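You operate a simulated robot arm through the tools that you are given. There is no shell and no other tool.

You run a simulated robot arm. Do the job below in one go: nothing can be reset, and whatever is moved stays where it is left.

TASK
Pump the pressure box up to about 1.5 bar, then vent it and free the lid clamp.
Fine: clamp the lid and close the vent first; the vent ends open, the lid stays on. Where these are worked on the way, their far stop is far enough and under half their travel is too little: teal lid clamp.

Only the result counts: the job must be done as asked and must still hold three seconds after the hand-in. Knocking over, shifting, dropping, spilling or breaking anything else fails it. Lids that push on must go on centred and level and be pressed home; caps that screw on are set level and turned clockwise until they are tight.

THE ROBOT
A 6-joint arm with a two-finger parallel gripper, fixed in place. Base frame: the origin is at the foot of the arm, x ahead of it, y to its left, z up; the work surface is at about z = 0. Units: m, degrees, N and s.
With the tool pointing down near the work surface it reaches from about 0.12 to 0.5 m from the base axis. Its first joint turns from -72.0 to 72.0 degrees. Payload 0.65 kg.
Tool frame: the origin (TCP) lies between the finger pads and is the grasp point; the fingertips stand 0.025 m ahead of it; z points along the fingers, y is the line along which they close. Largest opening 0.076 m; finger width 0.018, thickness 0.01; the body of the gripper, 0.036 by 0.078 m, starts 0.045 m behind the TCP.
Orientation is that of the tool frame in the base frame, as a unit quaternion [w, x, y, z]. With the fingers straight down and closing along the base's y, the tool's x points along the base's -x, its y along +y and its z along -z.

THE INTERFACE
- The arm moves only by the tool step_arm. Its argument "increments" is a list of rows, each a list of 7 numbers: the closure, from 0 (fully open) to 1 (shut), then the shift along the tool's x, y, z in mm, then the turn, a rotation vector about the tool's x, y, z in degrees. In form: [[jaw, x, y, z, wx, wy, wz], ...]. A call has 1 to 20 rows; each row shifts and turns the commanded pose from where the row before left it, along the tool's axes as they then stand. Each row takes 0.2 s and may step no farther than 0.05 m and 8.6 degrees from the row before; otherwise, or with a gripper value out of range, the whole call is refused. Where a pose cannot be reached the arm comes as near as it can. A force on the tool above 40 N (or 10 N above the force at the start of the call, whichever is more), or a blocked arm, ends the call early, and 0.2 s more pass. Each finger travels about 0.108 m/s and halts on what it meets, pressing with about 25 N; the grip force reading is that of the motor and also rises with nothing between the fingers. The clock runs only during rows and for 0.2 s after the last one: add rows that do not move to give the fingers time. The reply holds the time, the measured pose of the TCP, the force on the tool along the base axes, the opening and the grip force, in the units named above and with some noise, with the torque about the TCP (base axes, N m) and any sound that the robot's microphone picked up, and new pictures: "views" is both (left out), scene, wrist or none.
- Cameras (640 x 400 px; columns grow to the right, rows downward): "scene" is fixed at [0.0521, 0.2843, 0.4214]; the picture's right is [-0.70, -0.71, 0.00], its down [-0.38, 0.37, -0.85] and it looks along [0.60, -0.60, -0.53] (base axes); focal length 216 px, centre (320, 200). "wrist" rides on the gripper at [0.058, 0.011, -0.081] in the tool frame; the picture's right is [-0.18, 0.98, 0.00], its down [-0.75, -0.14, -0.64] and it looks along [-0.63, -0.12, 0.77] (tool axes); focal length 243 px, centre (320, 200). There is no depth. A picture from a camera that has moved, and an enlarged one, comes with that camera's place and axes in the base frame and with its lens. The place of the scene camera against the robot may be out by one fixed shift of up to 0.025 m in any direction.
- zoom(camera, box): a new picture of the part [left, top, right, bottom] of that camera's present view, enlarged. No time passes.
- sign_off(): hands the job in; it is judged then, once.

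Places have to be worked out from the pictures, the camera data and where the tool is seen. Open the gripper and draw the arm clear of the work before you hand the job in, unless the task says otherwise.

The tools are called after ">>>" as a command line: name --pt "numbers of a row" for each row, then --argument value for the rest, lists and objects as JSON in quotes. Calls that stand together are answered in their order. step_arm: Moves the arm, as the interface text tells. Its arguments: {"type":"object","properties":{"increments":{"type":"array","items":{"type":"array","items":{"type":"number"}}},"views":{"type":"string","enum":["both","scene","wrist","none"]}},"required":["increments"]} The other tools are called the same way: zoom (camera, box) takes an enlarged picture of a part of a camera's view; sign_off () hands the job in.

At the start:

```text
t: 0.0
tool_pos: [0.2774, -0.0092, 0.2791]
orientation: [-0.001, 0.0, 1.0, -0.001]
ft_force: [-1.3, 0.1, -0.2]
wrist_torque: [-0.04, -0.03, -0.01]
opening: 0.0764
finger_force: 0.0
```

scene: 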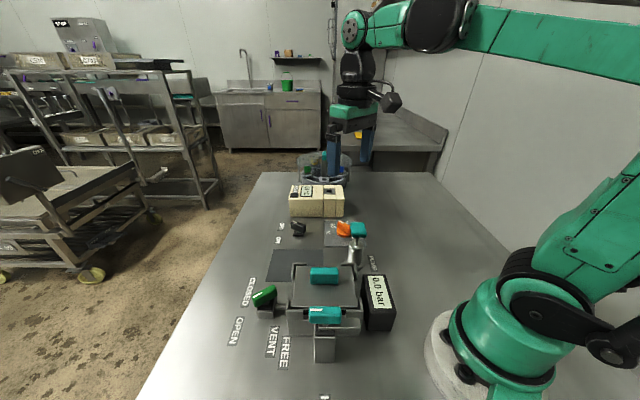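
wrist: 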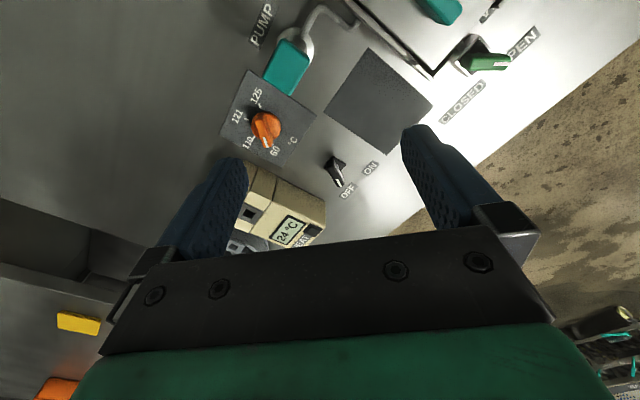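

The pictures show the pressure box with a teal lid clamp, a green vent lever, a teal pump lever and a gauge at 0.0 bar. I zoom in for details before moving.

>>> zoom --camera "scene" --box '[220, 200, 420, 400]'

>>> zoom --camera "wrist" --box '[200, 0, 560, 225]'

>>> zoom --camera "scene" --box '[240, 250, 400, 350]'

```text
2.00 times, centred on (320, 300) of scene
camera zoom: at [0.0521, 0.2843, 0.4214], right [-0.7, -0.71, 0.0], down [-0.38, 0.37, -0.85], along [0.6, -0.6, -0.53], focal length 432 px, centre (320, 0)
```

zoom: 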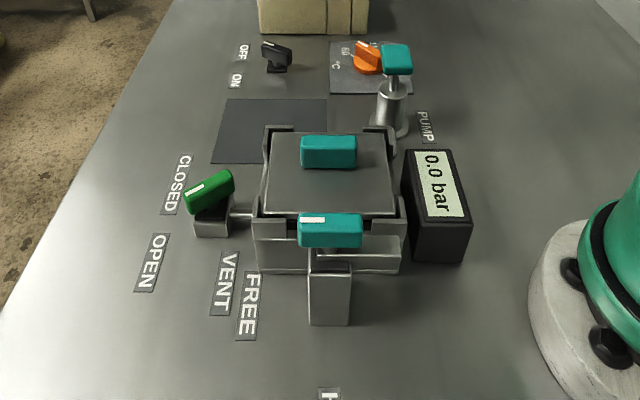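

```text
1.78 times, centred on (380, 112) of wrist
camera zoom: at [0.2203, 0.003, 0.3612], right [0.18, 0.98, 0.0], down [0.75, -0.14, 0.64], along [0.63, -0.12, -0.77], focal length 431 px, centre (213, 356)
```

zoom: 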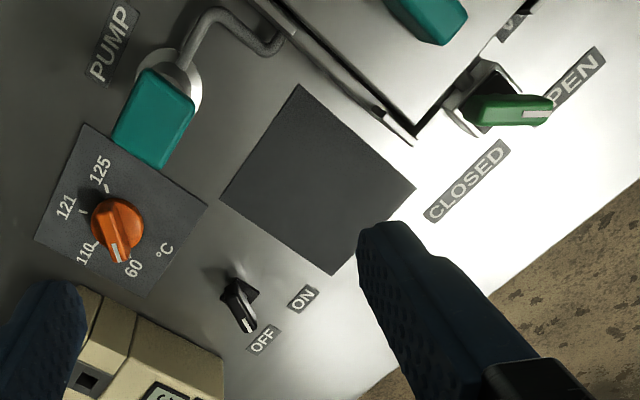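

```text
4.00 times, centred on (320, 300) of scene
camera zoom: at [0.0521, 0.2843, 0.4214], right [-0.7, -0.71, 0.0], down [-0.38, 0.37, -0.85], along [0.6, -0.6, -0.53], focal length 863 px, centre (320, -200)
```

zoom: 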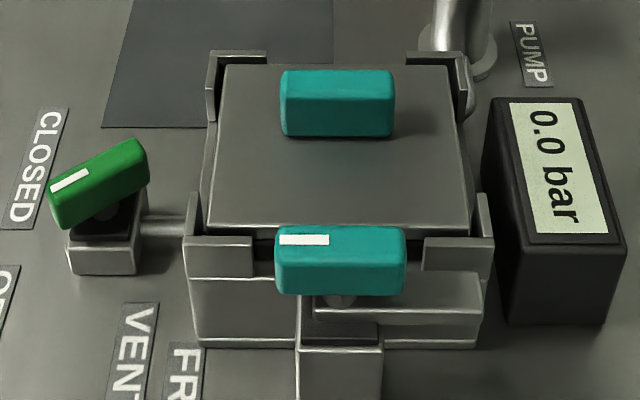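

The clamp knob's white mark seems to point to FREE (scene left), and the green vent's mark to OPEN. I raise the arm, shift it over the box and yaw 45° so the wrist camera can see the box from above.

>>> step_arm --pt "0 26 20 -7 0 0 0" --pt "0 26 20 -7 0 0 0" --pt "0 26 20 -7 0 0 0" --pt "0 0 0 0 0 0 -7.5" --pt "0 0 0 0 0 0 -7.5" --pt "0 0 0 0 0 0 -7.5" --pt "0 0 0 0 0 0 -7.5" --pt "0 0 0 0 0 0 -7.5" --pt "0 0 0 0 0 0 -7.5" --pt "0 0 0 0 0 0 0"

```text
t: 2.2
tool_pos: [0.2, 0.0518, 0.2998]
orientation: [0.001, -0.384, 0.924, -0.001]
ft_force: [0.8, -0.2, 0.8]
wrist_torque: [0.01, 0.0, 0.0]
opening: 0.0759
finger_force: 0.0
camera wrist: at [0.1515, 0.0188, 0.3822], right [-0.57, 0.82, 0.0], down [0.63, 0.43, 0.64], along [0.53, 0.36, -0.77], focal length 243 px, centre (320, 200)
```

scene: 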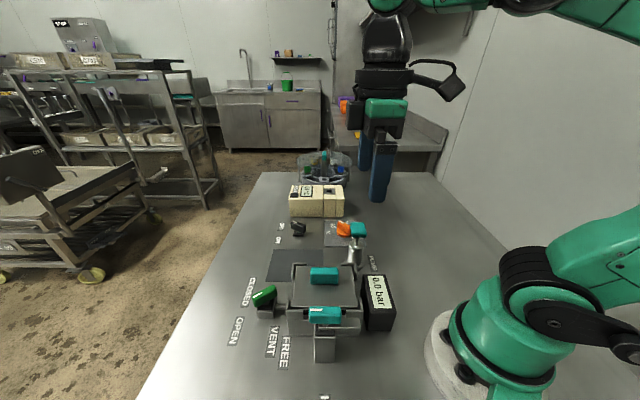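
wrist: 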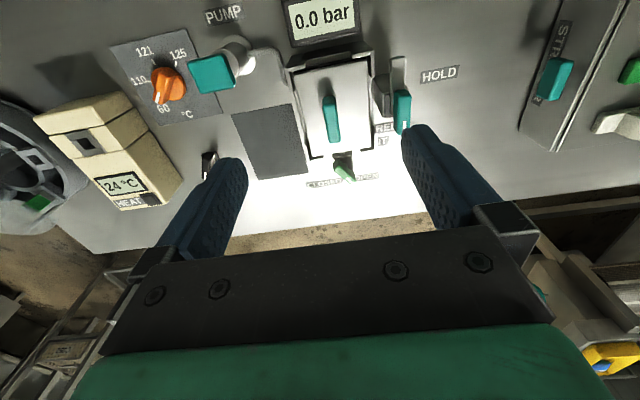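

The wrist view shows the box, the FREE/HOLD labels of the clamp and the PUMP; I enlarge it for precise pixel positions.

>>> zoom --camera "wrist" --box '[180, 0, 460, 200]'

>>> zoom --camera "wrist" --box '[270, 50, 450, 190]'

```text
2.00 times, centred on (320, 100) of wrist
camera zoom: at [0.1515, 0.0188, 0.3822], right [-0.57, 0.82, 0.0], down [0.63, 0.43, 0.64], along [0.53, 0.36, -0.77], focal length 485 px, centre (320, 400)
```

zoom: 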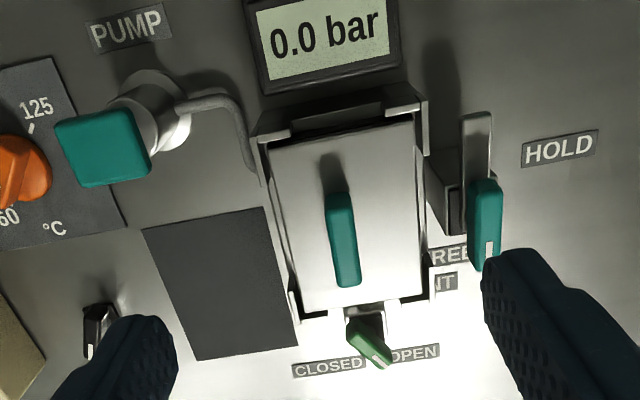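

```text
2.86 times, centred on (360, 120) of wrist
camera zoom: at [0.1515, 0.0188, 0.3822], right [-0.57, 0.82, 0.0], down [0.63, 0.43, 0.64], along [0.53, 0.36, -0.77], focal length 693 px, centre (206, 429)
```

zoom: 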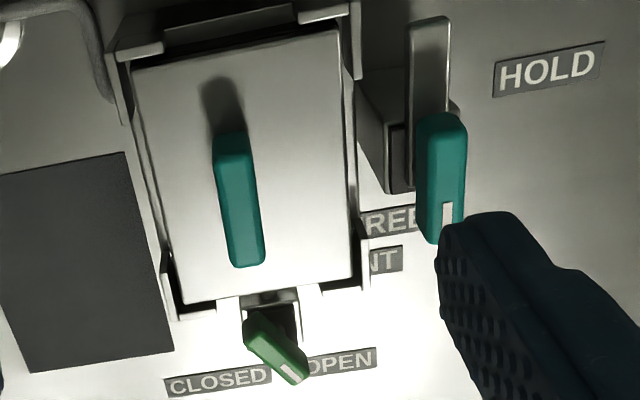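

From the two views I judge the clamp knob at roughly (0.18, 0.15, 0.11), box lid handle (0.24, 0.10), vent around (0.30, 0.17). I move above the clamp knob, staying well clear in height, to refine the estimate.

>>> step_arm --pt "0 -14.1 20.5 28 0 0 0" --pt "0 -14.1 20.5 28 0 0 0" --pt "0 -14.1 20.5 28 0 0 0" --pt "0 -14.1 20.5 28 0 0 0" --pt "0 0 0 0 0 0 0"

```text
t: 3.4
tool_pos: [0.1812, 0.1492, 0.1883]
orientation: [0.001, -0.383, 0.924, 0.0]
ft_force: [1.0, -0.3, -0.2]
wrist_torque: [-0.01, -0.01, -0.03]
opening: 0.0758
finger_force: 0.0
camera wrist: at [0.1332, 0.1162, 0.2701], right [-0.56, 0.83, 0.0], down [0.63, 0.43, 0.64], along [0.53, 0.36, -0.77], focal length 243 px, centre (320, 200)
```

scene: 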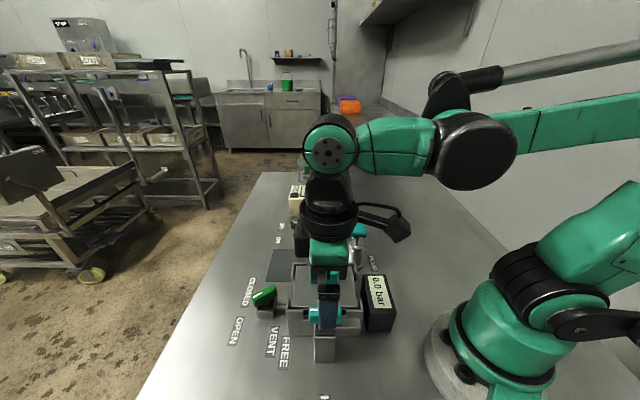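
wrist: 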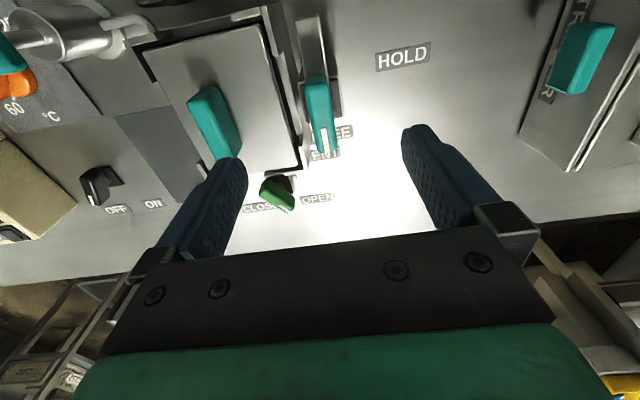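

The knob lies almost exactly under the TCP (column ~321). I zoom in to check alignment and its orientation.

>>> zoom --camera "wrist" --box '[220, 40, 420, 220]'

>>> zoom --camera "scene" --box '[260, 230, 400, 370]'

```text
2.22 times, centred on (320, 130) of wrist
camera zoom: at [0.1332, 0.1162, 0.2701], right [-0.56, 0.83, 0.0], down [0.63, 0.43, 0.64], along [0.53, 0.36, -0.77], focal length 539 px, centre (320, 356)
```

zoom: 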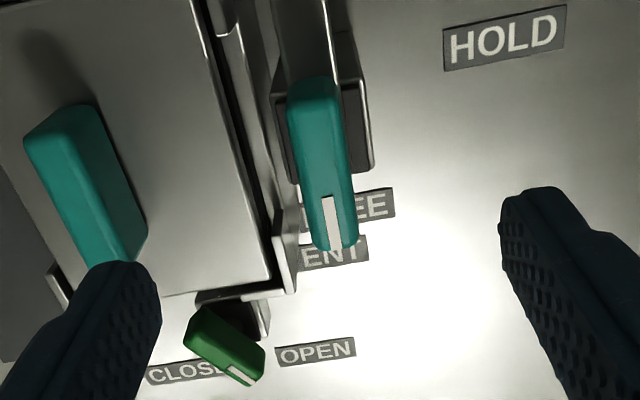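

```text
2.86 times, centred on (330, 300) of scene
camera zoom: at [0.0521, 0.2843, 0.4214], right [-0.7, -0.71, 0.0], down [-0.38, 0.37, -0.85], along [0.6, -0.6, -0.53], focal length 617 px, centre (291, -86)
```

zoom: 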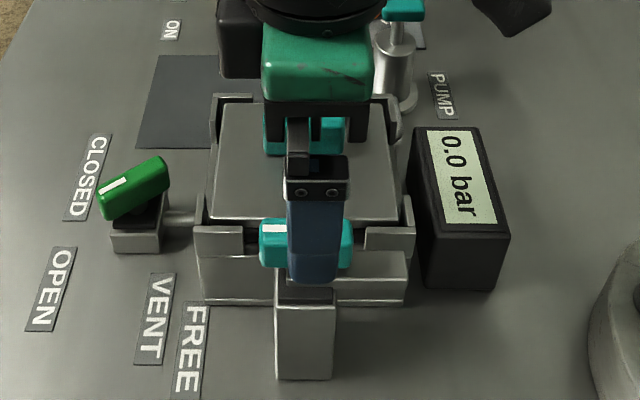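

Knob aligned with the tool's x axis; it is about 12 mm wide and its top at z≈0.125, lid top at z≈0.08. I partly close the jaw and descend so the fingertips straddle the knob, then check.

>>> step_arm --pt "0.4 0 1.0 0 0 0 0" --pt "0.4 0 0 20 0 0 0" --pt "0.4 0 0 15 0 0 0" --pt "0.4 0 0 10 0 0 0" --pt "0.4 0 0 0 0 0 0"

```text
t: 4.6
tool_pos: [0.1814, 0.1495, 0.1433]
orientation: [0.0, -0.383, 0.924, -0.001]
ft_force: [-0.5, 0.5, -0.1]
wrist_torque: [0.0, 0.0, -0.03]
opening: 0.0451
finger_force: 0.1
camera wrist: at [0.1329, 0.1171, 0.2248], right [-0.56, 0.83, 0.0], down [0.63, 0.43, 0.64], along [0.53, 0.36, -0.77], focal length 243 px, centre (320, 200)
```

scene: 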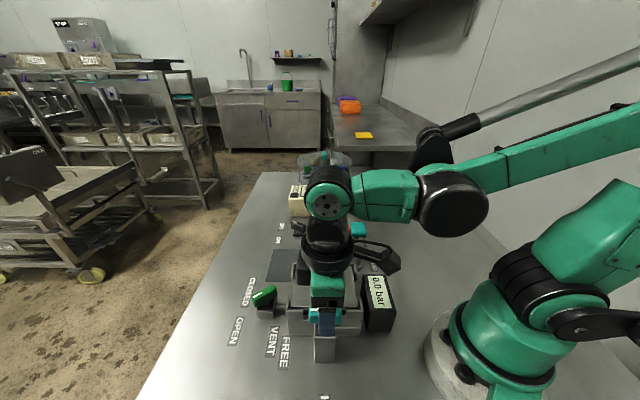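
wrist: 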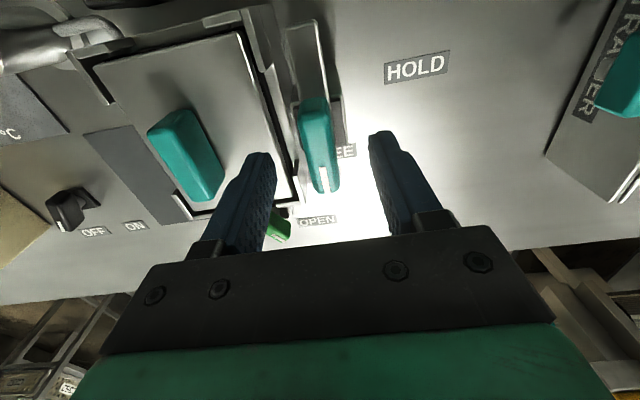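

Knob top triangulates to z≈0.114, centre (0.1817, 0.1507). I lower to TCP z≈0.117 so tips reach ~0.092 (above the lid at 0.079), then check force.

>>> step_arm --pt "0.4 0 0.5 10 0 0 0" --pt "0.4 0 0 8 0 0 0" --pt "0.4 0 0 8 0 0 0" --pt "0.4 0 0 0 0 0 0"

```text
t: 5.6
tool_pos: [0.1816, 0.15, 0.117]
orientation: [0.0, -0.383, 0.924, 0.0]
ft_force: [-0.2, 1.0, -0.1]
wrist_torque: [-0.01, 0.0, 0.02]
opening: 0.0456
finger_force: 0.1
camera wrist: at [0.1329, 0.1173, 0.1987], right [-0.56, 0.83, 0.0], down [0.63, 0.43, 0.64], along [0.53, 0.36, -0.77], focal length 243 px, centre (320, 200)
```

scene: 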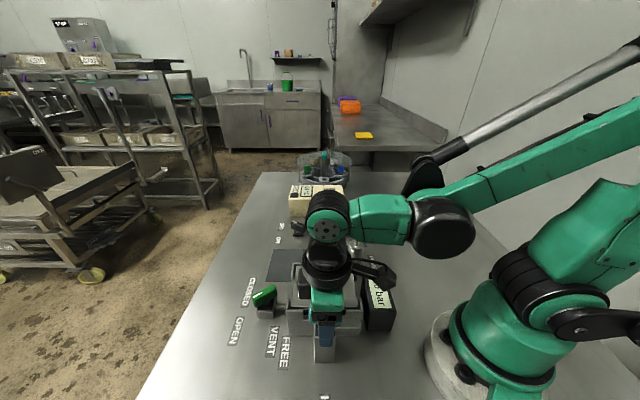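
wrist: 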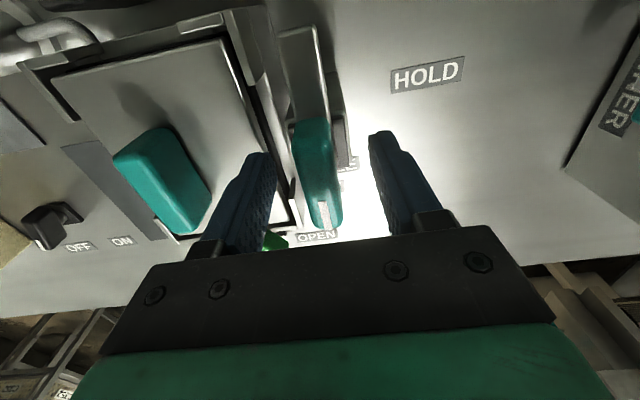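

No contact so far and the knob is between the fingers. I close the jaw on it.

>>> step_arm --pt "1 0 0 0 0 0 0" --pt "1 0 0 0 0 0 0" --pt "1 0 0 0 0 0 0"

```text
t: 6.4
tool_pos: [0.182, 0.1494, 0.1167]
orientation: [0.0, -0.383, 0.924, -0.001]
ft_force: [3.9, 0.9, -6.4]
wrist_torque: [-0.25, 0.45, -0.01]
opening: 0.0148
finger_force: 34.1
camera wrist: at [0.1329, 0.1173, 0.1987], right [-0.56, 0.83, 0.0], down [0.63, 0.43, 0.64], along [0.53, 0.36, -0.77], focal length 243 px, centre (320, 200)
```

scene: 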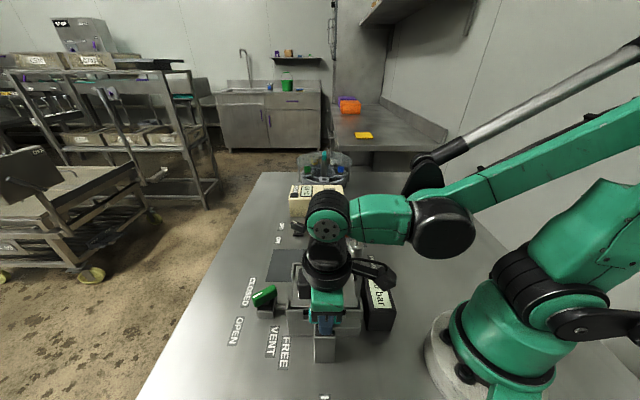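
wrist: 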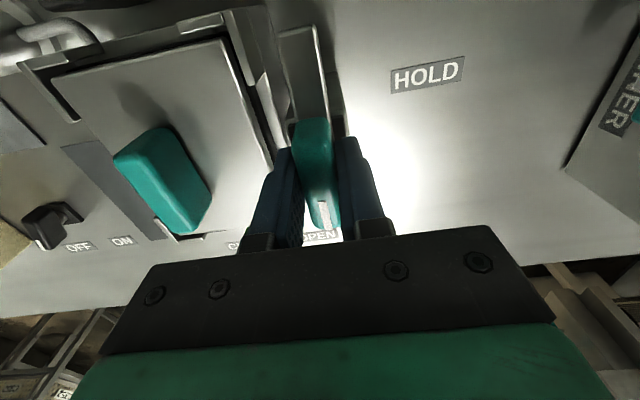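

The knob is gripped (opening 14.8 mm). I turn counter-clockwise (seen from above) toward HOLD, first a few steps to test.

>>> step_arm --pt "1 0 0 0 0 0 -6" --pt "1 0 0 0 0 0 -6" --pt "1 0 0 0 0 0 -6" --pt "1 0 0 0 0 0 0"

```text
t: 7.4
tool_pos: [0.1813, 0.1494, 0.1179]
orientation: [0.0, -0.523, 0.853, -0.002]
ft_force: [15.8, -12.3, -29.2]
wrist_torque: [0.17, 0.17, -0.01]
opening: 0.0147
finger_force: 34.6
camera wrist: at [0.1457, 0.1038, 0.199], right [-0.79, 0.61, 0.0], down [0.47, 0.61, 0.64], along [0.39, 0.51, -0.77], focal length 243 px, centre (320, 200)
```

scene: 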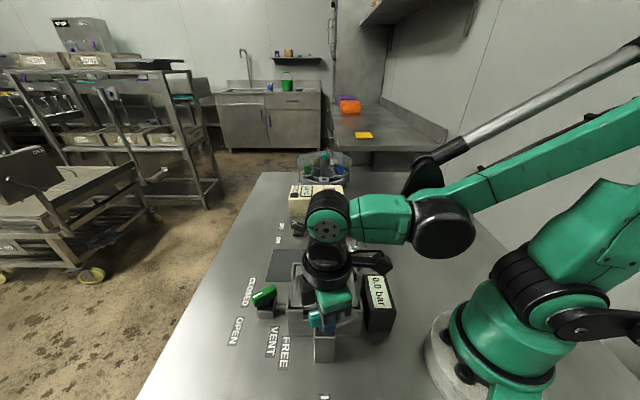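
wrist: 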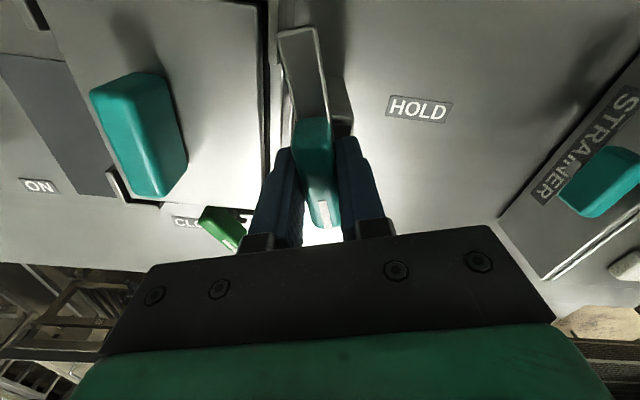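

The knob follows the tool (18° so far), but vertical/side force builds up from the rigid grip. I loosen the jaw slightly to cage the knob with little play and see whether force goes away.

>>> step_arm --pt "0.78 0 0 0 0 0 0" --pt "0.78 0 0 0 0 0 0" --views "wrist"

```text
t: 8.0
tool_pos: [0.1812, 0.1508, 0.1176]
orientation: [-0.001, -0.523, 0.853, 0.0]
ft_force: [-0.6, 0.0, 0.7]
wrist_torque: [0.0, 0.01, -0.01]
opening: 0.0168
finger_force: 0.1
camera wrist: at [0.1454, 0.1043, 0.1991], right [-0.79, 0.61, 0.0], down [0.47, 0.61, 0.64], along [0.39, 0.51, -0.77], focal length 243 px, centre (320, 200)
```

wrist: 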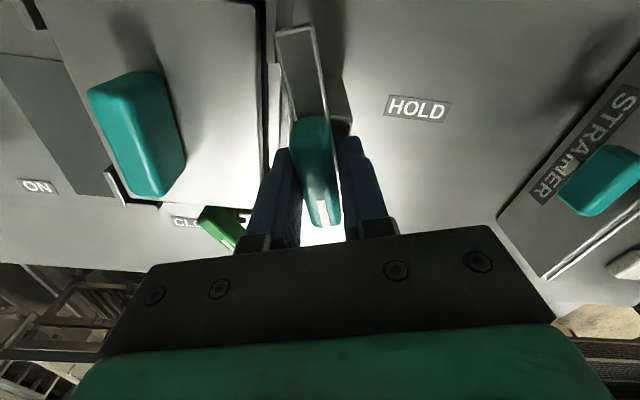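

Force dropped to zero and the knob stayed in place. I continue turning counter-clockwise with the knob caged.

>>> step_arm --pt "0.78 0 0 0 0 0 -8" --pt "0.78 0 0 0 0 0 -8" --pt "0.78 0 0 0 0 0 -8" --pt "0.78 0 0 0 0 0 -8" --pt "0.78 0 0 0 0 0 0"

```text
t: 9.2
tool_pos: [0.181, 0.1519, 0.1175]
orientation: [-0.001, 0.738, -0.675, 0.0]
ft_force: [4.3, 0.6, 1.5]
wrist_torque: [0.0, -0.01, -0.03]
opening: 0.0195
finger_force: 1.9
camera wrist: at [0.1763, 0.0922, 0.1991], right [-1.0, 0.1, 0.0], down [0.07, 0.76, 0.64], along [0.06, 0.64, -0.77], focal length 243 px, centre (320, 200)
```

scene: 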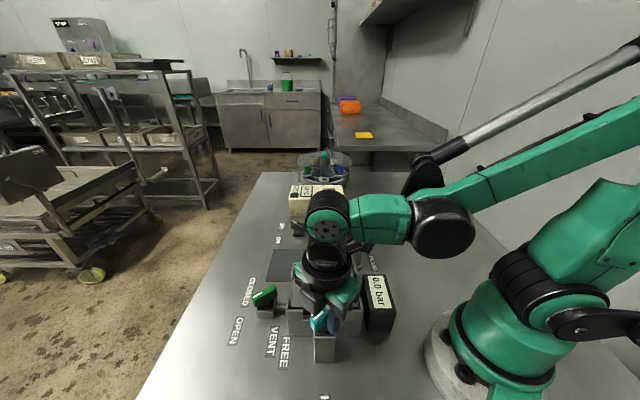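
wrist: 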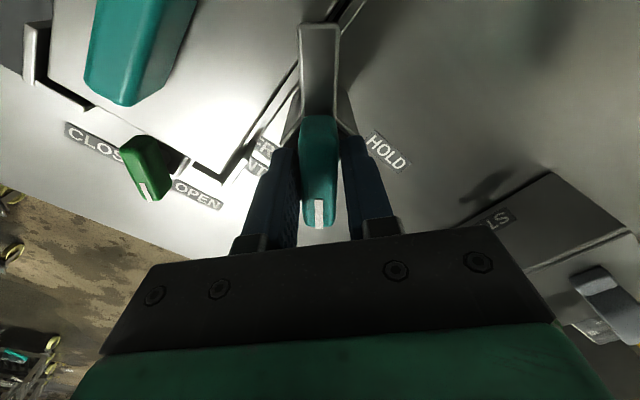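

The knob follows with a bit of lag (fingers wedged to 19.5 mm). I continue with alternating turn, squeeze (to align) and loosen.

>>> step_arm --pt "1 0 0 0 0 0 0" --pt "1 0 0 0 0 0 0" --pt "0.78 0 0 0 0 0 0" --pt "0.8 0 0 0 0 0 -8" --pt "0.8 0 0 0 0 0 -8" --pt "0.8 0 0 0 0 0 -8" --pt "1 0 0 0 0 0 0" --pt "1 0 0 0 0 0 0" --pt "0.78 0 0 0 0 0 0"

```text
t: 11.2
tool_pos: [0.1808, 0.1493, 0.1171]
orientation: [0.001, 0.862, -0.507, 0.0]
ft_force: [0.2, 1.1, -0.2]
wrist_torque: [0.02, -0.01, 0.04]
opening: 0.0177
finger_force: 0.8
camera wrist: at [0.2002, 0.0944, 0.1991], right [-0.95, -0.32, 0.0], down [-0.24, 0.73, 0.64], along [-0.2, 0.61, -0.77], focal length 243 px, centre (320, 200)
```

scene: 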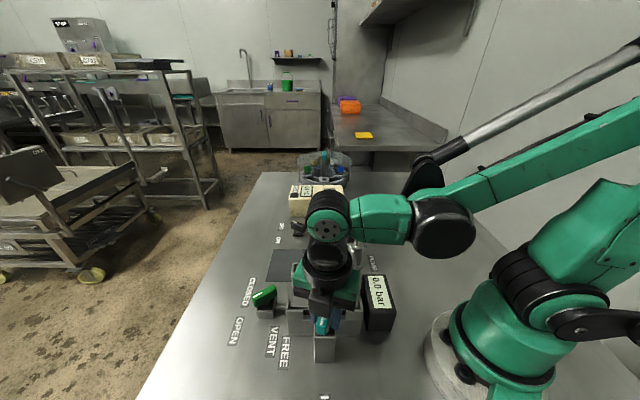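
wrist: 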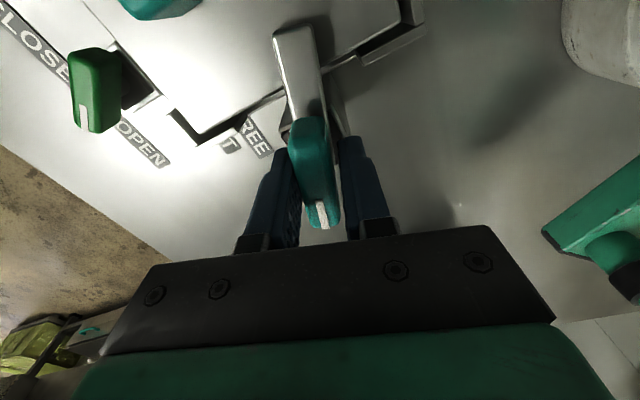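

The bar now swings over the lid edge; θ≈119°. I continue to the HOLD stop, watching torque.

>>> step_arm --pt "0.8 0 0 0 0 0 -8" --pt "0.8 0 0 0 0 0 -8" --pt "1 0 0 0 0 0 0" --pt "1 0 0 0 0 0 0" --pt "1 0 0 0 0 0 0"

```text
t: 12.4
tool_pos: [0.181, 0.1515, 0.1178]
orientation: [-0.002, 0.924, -0.382, 0.0]
ft_force: [13.0, 24.5, -5.5]
wrist_torque: [-0.05, 0.26, -0.03]
opening: 0.0149
finger_force: 34.7
camera wrist: at [0.2154, 0.1027, 0.1992], right [-0.82, -0.57, 0.0], down [-0.43, 0.63, 0.64], along [-0.36, 0.53, -0.77], focal length 243 px, centre (320, 200)
```

scene: 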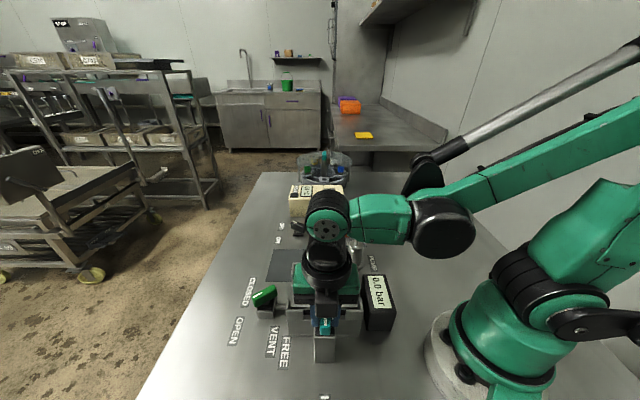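
wrist: 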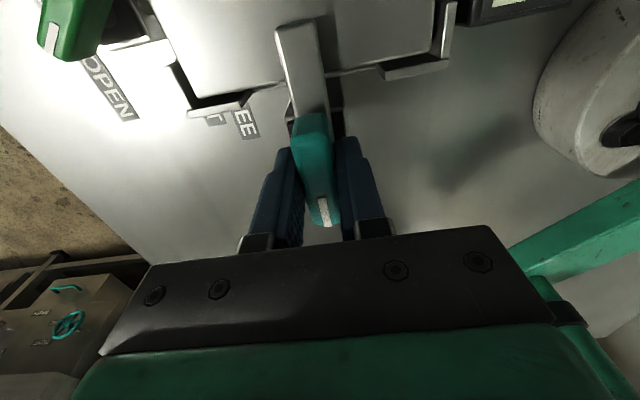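

The knob is at about 135° (90° turned). I loosen, try a further small turn to find the stop, and look at torque.

>>> step_arm --pt "0.78 0 0 0 0 0 0" --pt "0.8 0 0 0 0 0 -6" --pt "0.8 0 0 0 0 0 -6" --pt "0.8 0 0 0 0 0 0" --views "wrist"

```text
t: 13.4
tool_pos: [0.1825, 0.151, 0.1186]
orientation: [0.0, 0.959, -0.283, 0.001]
ft_force: [8.2, 2.3, 1.6]
wrist_torque: [0.01, -0.02, -0.1]
opening: 0.0203
finger_force: 3.3
camera wrist: at [0.2248, 0.1101, 0.1992], right [-0.69, -0.72, 0.0], down [-0.56, 0.53, 0.64], along [-0.47, 0.44, -0.77], focal length 243 px, centre (320, 200)
```

wrist: 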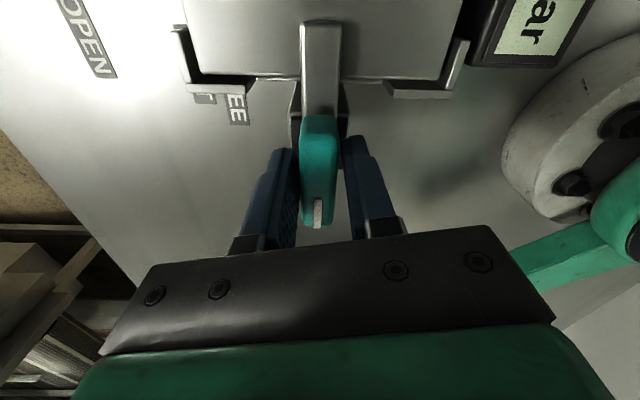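

The bar looks perpendicular to the box front edge and the knob lags now. I squeeze to see if it turns any farther or is at its stop.

>>> step_arm --pt "1 0 0 0 0 0 0" --pt "1 0 0 0 0 0 0" --pt "1 0 0 0 0 0 0" --views "wrist"

>>> zoom --camera "wrist" --box '[220, 0, 440, 240]'

```text
t: 14.2
tool_pos: [0.1817, 0.1518, 0.1175]
orientation: [-0.001, 0.959, -0.284, 0.002]
ft_force: [15.3, 24.0, -11.1]
wrist_torque: [-0.26, -0.13, -0.63]
opening: 0.0189
finger_force: 36.1
camera wrist: at [0.2249, 0.1105, 0.1991], right [-0.69, -0.72, 0.0], down [-0.56, 0.53, 0.64], along [-0.46, 0.45, -0.77], focal length 243 px, centre (320, 200)
```

wrist: 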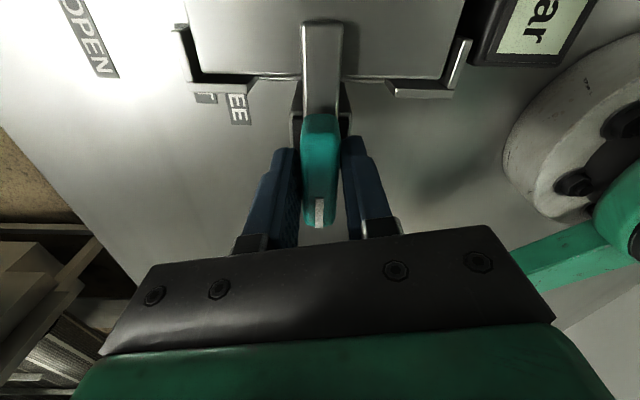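

```text
1.67 times, centred on (330, 120) of wrist
camera zoom: at [0.2249, 0.1105, 0.1991], right [-0.69, -0.72, 0.0], down [-0.56, 0.53, 0.64], along [-0.46, 0.45, -0.77], focal length 404 px, centre (303, 333)
```

zoom: 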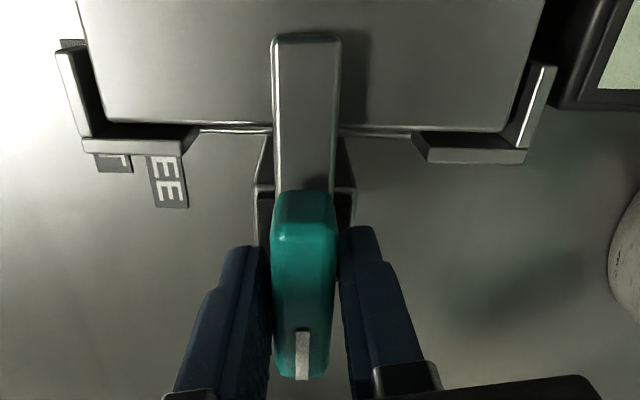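

The torque of 0.63 N·m with the fingers still wedged shows the clamp is at its HOLD stop, with the bar over the lid. I release, rise, turn back and travel above the vent handle (estimated at (0.31, 0.175, 0.048)).

>>> step_arm --pt "0.4 0 0 0 0 0 0" --pt "0.4 0 0 0 0 0 0" --pt "0.4 0 0 -40 0 0 0" --pt "0.4 0 0 -40 0 0 0" --pt "0.4 0 0 0 0 0 8" --pt "0.4 0 0 0 0 0 8" --pt "0.4 0 0 0 0 0 8" --pt "0.4 0 0 0 0 0 8" --pt "0.4 0 0 0 0 0 8" --pt "0.4 0 0 0 0 0 8" --pt "0.4 0 0 0 0 0 8" --pt "0.4 0 0 0 0 0 8" --pt "0.4 -9.6 -31 0 0 0 0" --pt "0.4 -9.6 -31 0 0 0 0" --pt "0.4 -9.6 -31 0 0 0 0" --pt "0.4 -9.6 -31 0 0 0 0" --pt "0.4 0 0 0 0 0 0"

```text
t: 17.8
tool_pos: [0.3082, 0.1737, 0.1982]
orientation: [0.0, -0.663, 0.749, 0.0]
ft_force: [0.1, 0.8, 0.6]
wrist_torque: [0.01, 0.02, 0.01]
opening: 0.0455
finger_force: 0.0
camera wrist: at [0.2913, 0.1176, 0.2785], right [-0.95, 0.3, 0.0], down [0.23, 0.73, 0.64], along [0.2, 0.61, -0.77], focal length 243 px, centre (320, 200)
```

scene: 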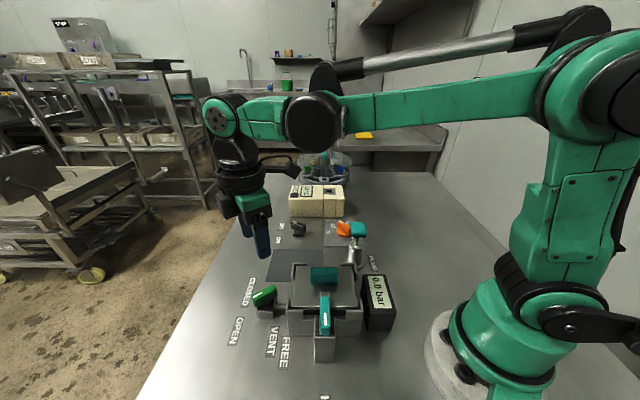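
wrist: 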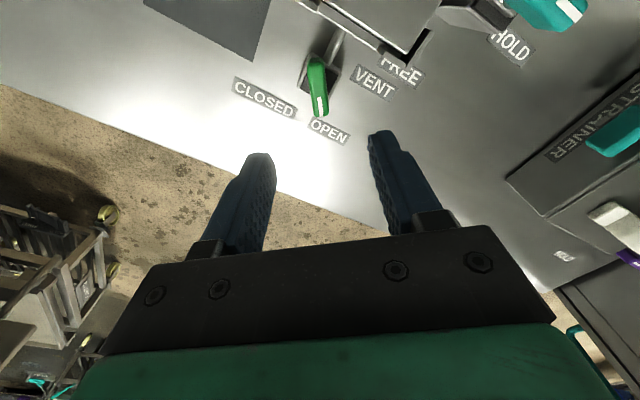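

>>> zoom --camera "wrist" --box '[230, 20, 430, 160]'

>>> zoom --camera "scene" --box '[220, 250, 400, 370]'

```text
2.86 times, centred on (330, 90) of wrist
camera zoom: at [0.2913, 0.1176, 0.2785], right [-0.95, 0.3, 0.0], down [0.23, 0.73, 0.64], along [0.2, 0.61, -0.77], focal length 693 px, centre (291, 514)
```

zoom: 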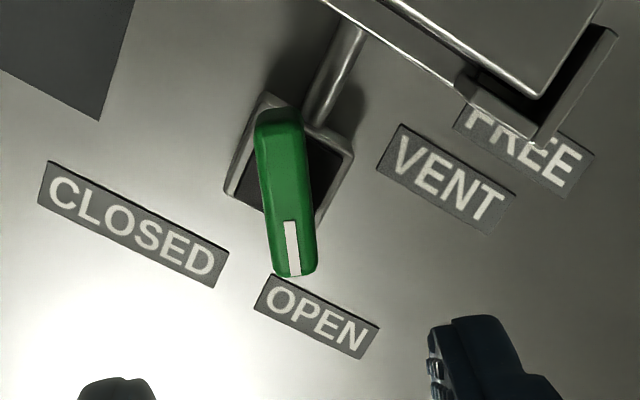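

```text
3.33 times, centred on (310, 310) of scene
camera zoom: at [0.0521, 0.2843, 0.4214], right [-0.7, -0.71, 0.0], down [-0.38, 0.37, -0.85], along [0.6, -0.6, -0.53], focal length 719 px, centre (353, -167)
```

zoom: 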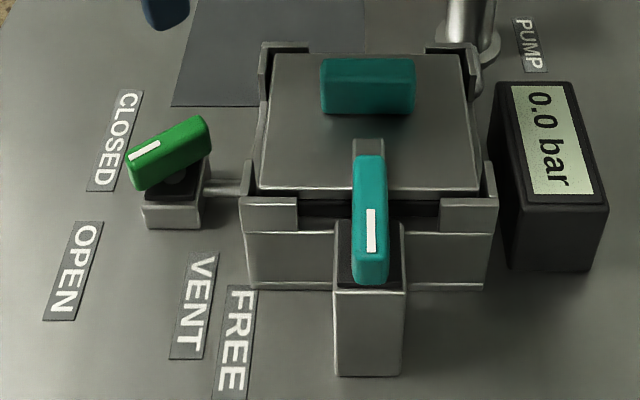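

The clamp mark now points to HOLD. The vent handle lies directly below the TCP, aligned with θ≈83°. I descend part-way and look again.

>>> step_arm --pt "0.4 0 -0.5 35 0 0 0" --pt "0.4 0 0 35 0 0 0" --pt "0.4 0 0 25 0 0 0" --pt "0.4 0 0 0 0 0 0" --views "wrist"

>>> zoom --camera "wrist" --box '[230, 50, 430, 200]'

```text
t: 18.8
tool_pos: [0.308, 0.173, 0.1028]
orientation: [0.0, -0.663, 0.749, 0.0]
ft_force: [0.1, 1.2, -0.1]
wrist_torque: [0.01, 0.0, -0.02]
opening: 0.0457
finger_force: 0.0
camera wrist: at [0.2915, 0.1171, 0.1838], right [-0.95, 0.3, 0.0], down [0.23, 0.73, 0.64], along [0.2, 0.61, -0.77], focal length 243 px, centre (320, 200)
```

wrist: 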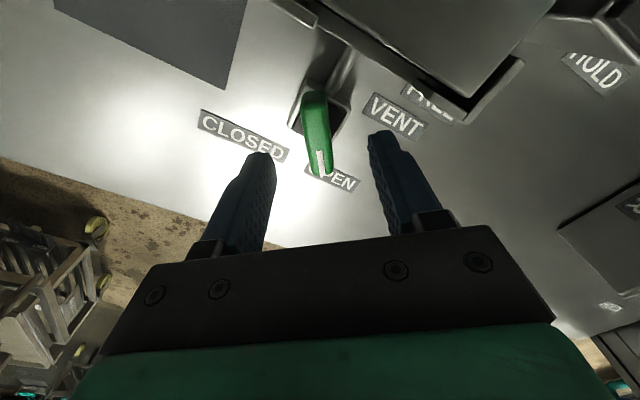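

```text
2.67 times, centred on (330, 125) of wrist
camera zoom: at [0.2915, 0.1171, 0.1838], right [-0.95, 0.3, 0.0], down [0.23, 0.73, 0.64], along [0.2, 0.61, -0.77], focal length 647 px, centre (293, 400)
```

zoom: 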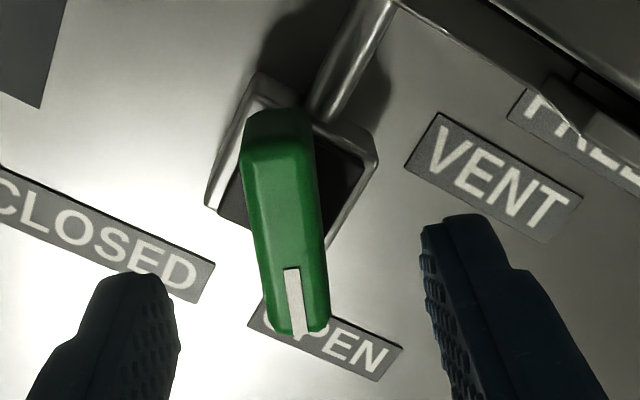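

Handle top triangulates to z≈0.060, centre (0.311, 0.1735). I lower to TCP z≈0.064 and shift ~1.5 mm in tool y.

>>> step_arm --pt "0.4 0 -1.5 15 0 0 0" --pt "0.4 0 0 14 0 0 0" --pt "0.4 0 0 10 0 0 0" --pt "0.4 0 0 0 0 0 0" --views "wrist"

```text
t: 19.8
tool_pos: [0.3092, 0.1729, 0.063]
orientation: [0.001, -0.662, 0.749, -0.001]
ft_force: [0.3, 0.3, 0.2]
wrist_torque: [0.02, 0.01, 0.03]
opening: 0.0458
finger_force: 0.0
camera wrist: at [0.2931, 0.1173, 0.1454], right [-0.95, 0.3, 0.0], down [0.23, 0.73, 0.64], along [0.2, 0.61, -0.77], focal length 243 px, centre (320, 200)
```

wrist: 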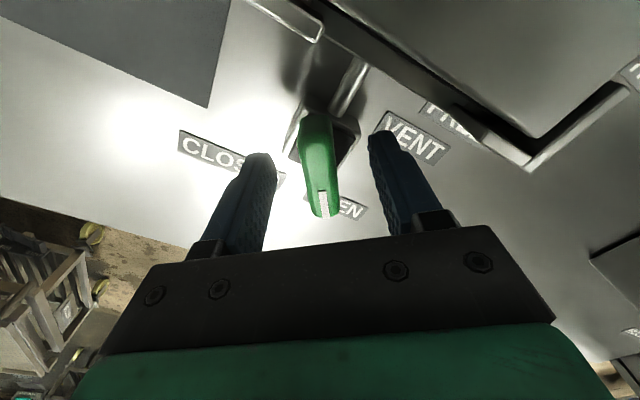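

The handle sits between the fingers. I squeeze to measure its width.

>>> step_arm --pt "1 0 0 0 0 0 0" --pt "1 0 0 0 0 0 0" --pt "1 0 0 0 0 0 0" --views "none"

```text
t: 20.6
tool_pos: [0.3099, 0.1737, 0.0627]
orientation: [0.0, -0.662, 0.749, -0.001]
ft_force: [4.7, 0.6, -8.8]
wrist_torque: [0.0, 0.0, -0.52]
opening: 0.0156
finger_force: 35.3
```

Gripped at 15.6 mm. I loosen to a cage and turn clockwise toward CLOSED in turn/squeeze/loosen cycles.

>>> step_arm --pt "0.78 0 0 0 0 0 0" --pt "0.8 0 0 0 0 0 8" --pt "0.8 0 0 0 0 0 8" --pt "0.8 0 0 0 0 0 8" --pt "1 0 0 0 0 0 0" --pt "1 0 0 0 0 0 0" --pt "0.78 0 0 0 0 0 0" --pt "0.8 0 0 0 0 0 8" --pt "0.8 0 0 0 0 0 8" --pt "0.8 0 0 0 0 0 8" --pt "1 0 0 0 0 0 0" --pt "1 0 0 0 0 0 0" --pt "0.78 0 0 0 0 0 0"

```text
t: 23.4
tool_pos: [0.3109, 0.1717, 0.0631]
orientation: [0.001, -0.301, 0.954, -0.002]
ft_force: [-5.4, 4.6, -0.1]
wrist_torque: [0.1, 0.11, 0.03]
opening: 0.0219
finger_force: 2.6
camera wrist: at [0.2577, 0.1491, 0.1452], right [-0.41, 0.91, 0.0], down [0.7, 0.32, 0.64], along [0.59, 0.26, -0.77], focal length 243 px, centre (320, 200)
```

scene: 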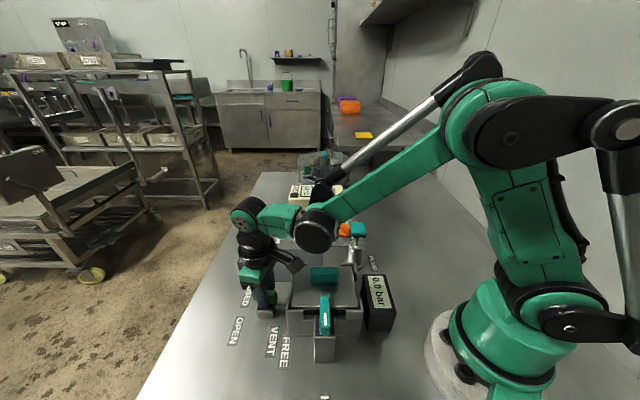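
wrist: 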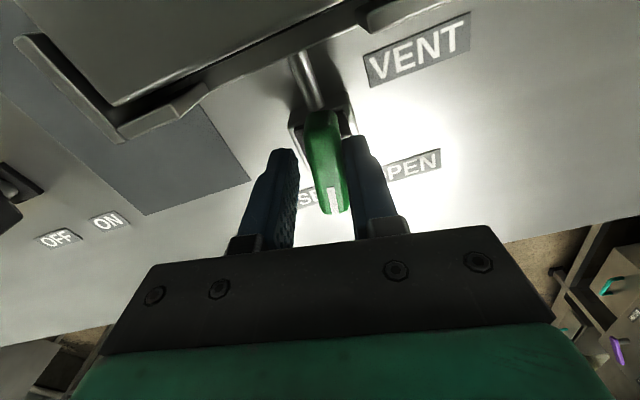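

θ≈35°; the handle lags a bit. I squeeze to see if it aligns.

>>> step_arm --pt "1 0 0 0 0 0 0" --pt "1 0 0 0 0 0 0" --pt "1 0 0 0 0 0 0" --views "wrist"

```text
t: 24.1
tool_pos: [0.309, 0.1755, 0.0639]
orientation: [-0.001, -0.303, 0.953, 0.003]
ft_force: [-2.5, 2.9, 1.8]
wrist_torque: [-0.41, -0.26, -0.01]
opening: 0.0149
finger_force: 34.3
stopped in row 3: the force on the tool passed its limit at 41 N (the readings are from after the stop); the commanded pose is now the measured one
camera wrist: at [0.2564, 0.1509, 0.1452], right [-0.42, 0.91, 0.01], down [0.7, 0.32, 0.64], along [0.58, 0.27, -0.77], focal length 243 px, centre (320, 200)
```

wrist: 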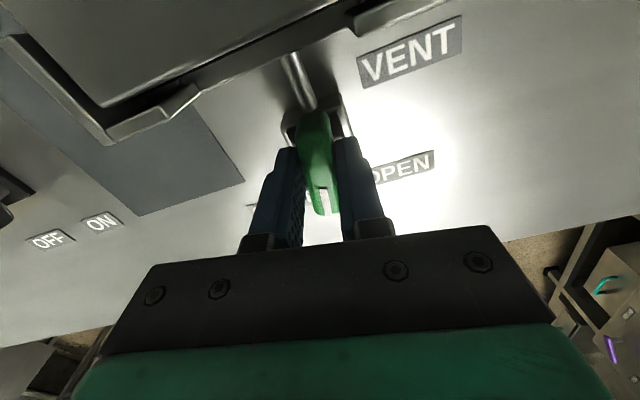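

Now aligned at 14.9 mm and the commanded pose has self-centred at (0.309, 0.1755). I continue clockwise.

>>> step_arm --pt "0.77 0 0 0 0 0 0" --pt "0.8 0 0 0 0 0 7" --pt "0.8 0 0 0 0 0 7" --pt "0.8 0 0 0 0 0 7" --pt "1 0 0 0 0 0 0" --pt "1 0 0 0 0 0 0" --views "wrist"

```text
t: 25.4
tool_pos: [0.3097, 0.1771, 0.0635]
orientation: [-0.001, -0.124, 0.992, 0.004]
ft_force: [-2.1, 16.8, 0.6]
wrist_torque: [-0.24, -0.31, 0.07]
opening: 0.0148
finger_force: 34.3
camera wrist: at [0.2509, 0.1725, 0.1452], right [-0.06, 1.0, 0.01], down [0.77, 0.04, 0.64], along [0.64, 0.05, -0.77], focal length 243 px, centre (320, 200)
```

wrist: 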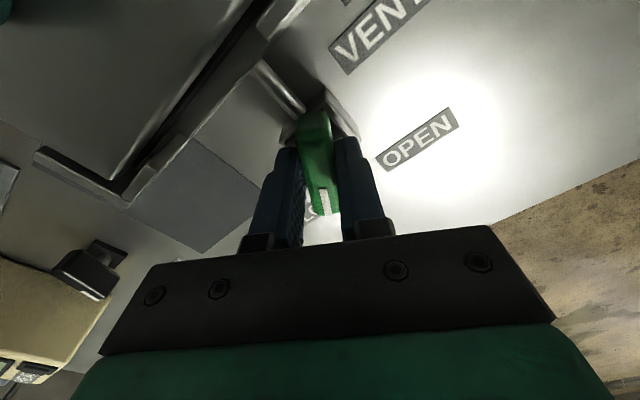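

Handle follows (θ≈14°). I continue to the CLOSED stop, shifting slightly toward +y to unload.

>>> step_arm --pt "0.77 0 1.0 0 0 0 0" --pt "0.8 0 0 0 0 0 7" --pt "0.8 0 0 0 0 0 7" --pt "0.8 0 0 0 0 0 7" --pt "1 0 0 0 0 0 0" --pt "1 0 0 0 0 0 0" --views "wrist"

```text
t: 26.9
tool_pos: [0.3098, 0.1763, 0.0629]
orientation: [-0.001, 0.059, 0.998, 0.002]
ft_force: [-2.4, 1.6, -8.2]
wrist_torque: [-0.14, -0.43, 1.1]
opening: 0.0204
finger_force: 37.8
camera wrist: at [0.2537, 0.1944, 0.1454], right [0.3, 0.95, 0.0], down [0.73, -0.23, 0.64], along [0.61, -0.19, -0.77], focal length 243 px, centre (320, 200)
```

wrist: 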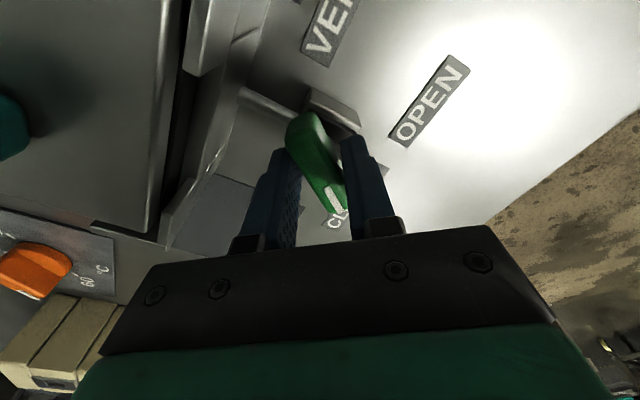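

Torque 1.1 N·m with the handle wedged: the vent is at its CLOSED stop. I release, rise and travel to above the pump handle (estimated at (0.264, −0.035, ~0.115)).

>>> step_arm --pt "0.4 0 0 0 0 0 0" --pt "0.4 0 0 0 0 0 0" --pt "0.4 0 0 -30 0 0 0" --pt "0.4 0 0 -40 0 0 0" --pt "0.4 0 0 -40 0 0 0" --pt "0.4 0 0 -30 0 0 0" --pt "0.4 4.2 -43 0 0 0 0" --pt "0.4 4.2 -43 0 0 0 0" --pt "0.4 4.2 -43 0 0 0 0" --pt "0.4 4.2 -43 0 0 0 0" --pt "0.4 4.2 -43 0 0 0 0" --pt "0.4 0 0 0 0 0 0"

```text
t: 29.4
tool_pos: [0.2633, -0.036, 0.2022]
orientation: [-0.001, 0.06, 0.998, 0.003]
ft_force: [0.0, -0.2, 0.4]
wrist_torque: [-0.02, 0.0, -0.03]
opening: 0.0456
finger_force: 0.0
camera wrist: at [0.2073, -0.0177, 0.2841], right [0.3, 0.95, 0.0], down [0.73, -0.23, 0.64], along [0.61, -0.19, -0.77], focal length 243 px, centre (320, 200)
```

scene: 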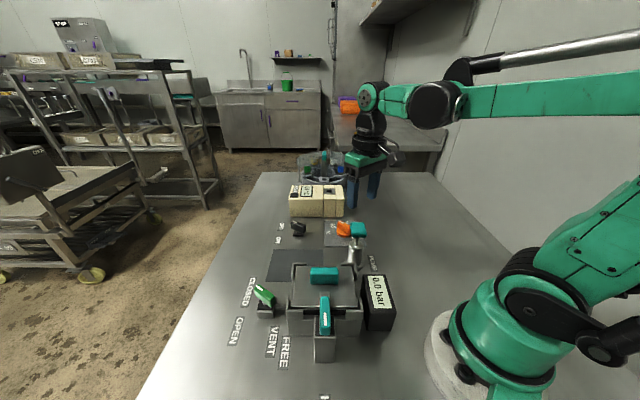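
wrist: 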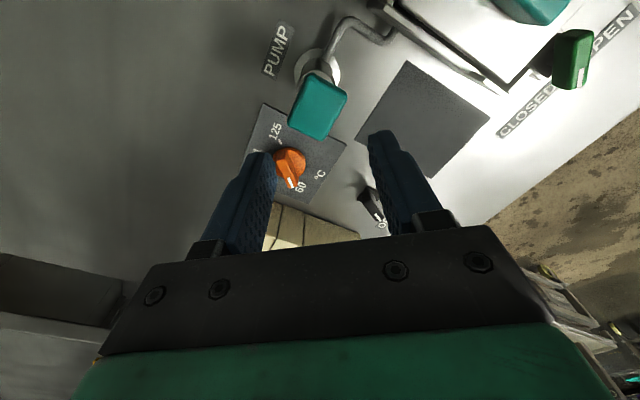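

>>> zoom --camera "wrist" --box '[220, 20, 420, 180]'

>>> zoom --camera "scene" --box '[230, 180, 410, 310]'

>>> zoom --camera "wrist" --box '[480, 0, 640, 140]'

```text
2.50 times, centred on (320, 100) of wrist
camera zoom: at [0.2073, -0.0177, 0.2841], right [0.3, 0.95, 0.0], down [0.73, -0.23, 0.64], along [0.61, -0.19, -0.77], focal length 606 px, centre (320, 450)
```

zoom: 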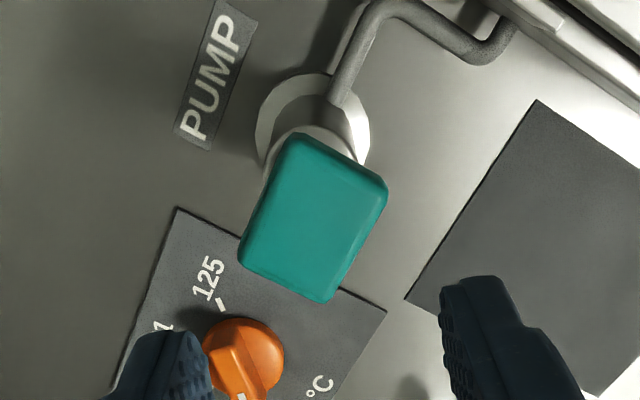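

```text
3.08 times, centred on (320, 245) of scene
camera zoom: at [0.0521, 0.2842, 0.4214], right [-0.7, -0.71, 0.0], down [-0.38, 0.37, -0.85], along [0.6, -0.6, -0.53], focal length 664 px, centre (320, 62)
```

zoom: 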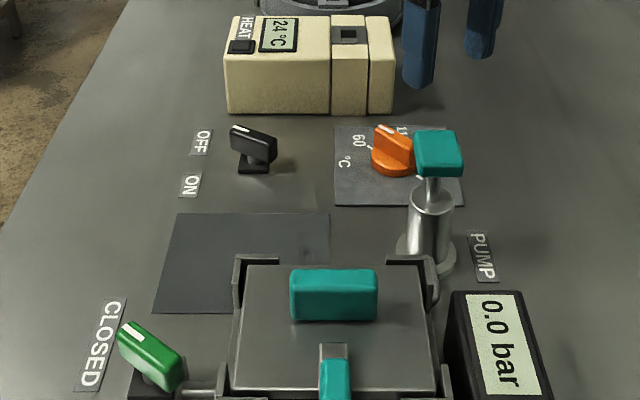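

```text
2.86 times, centred on (560, 70) of wrist
camera zoom: at [0.2073, -0.0177, 0.2841], right [0.3, 0.95, 0.0], down [0.73, -0.23, 0.64], along [0.61, -0.19, -0.77], focal length 693 px, centre (-366, 571)
```

zoom: 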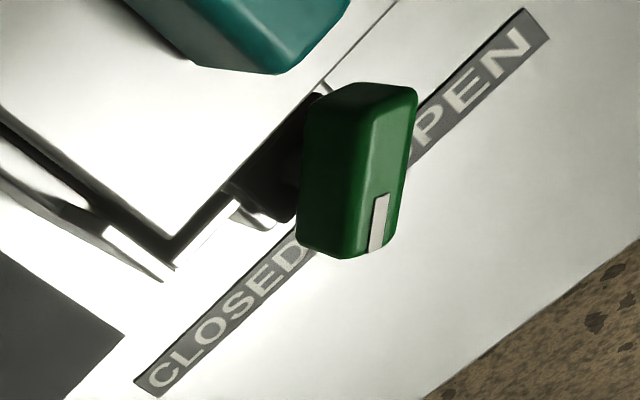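

The vent mark points to CLOSED and the clamp to HOLD. The pump handle top is about 35×28 mm at (0.2625, −0.0365, ~0.12). I close the fingers and lower gently onto it.

>>> step_arm --pt "1 0 0 20 0 0 0" --pt "1 0 0 15 0 0 0" --pt "1 0 0 10 0 0 0" --pt "1 0 0 4 0 0 0" --pt "1 0 0 4 0 0 0" --pt "1 0 0 0 0 0 0"

```text
t: 30.9
tool_pos: [0.2636, -0.0347, 0.1494]
orientation: [-0.002, 0.06, 0.998, 0.002]
ft_force: [0.3, 0.7, -0.2]
wrist_torque: [0.03, 0.03, 0.01]
opening: 0.0001
finger_force: 23.7
camera wrist: at [0.2075, -0.0168, 0.2314], right [0.3, 0.95, 0.0], down [0.73, -0.23, 0.64], along [0.61, -0.19, -0.77], focal length 243 px, centre (320, 200)
```

scene: 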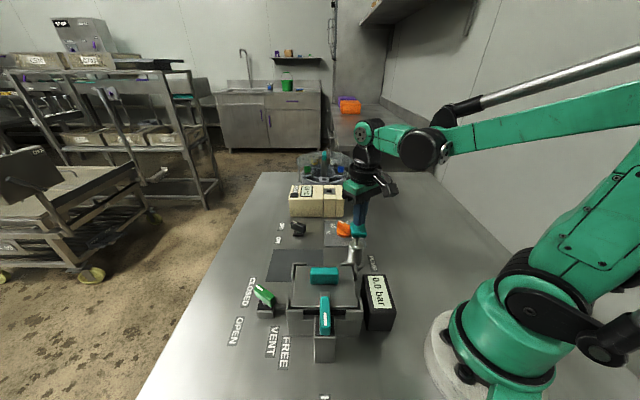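
wrist: 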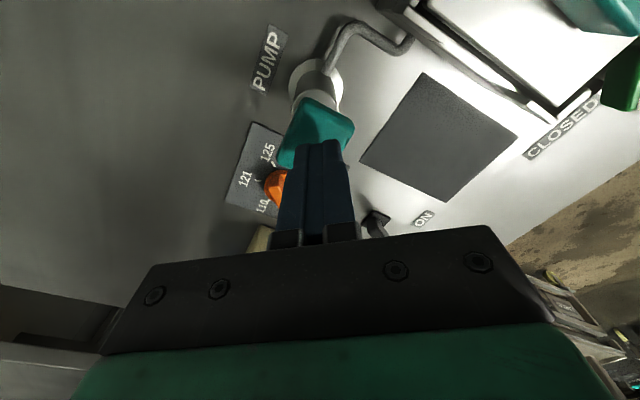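

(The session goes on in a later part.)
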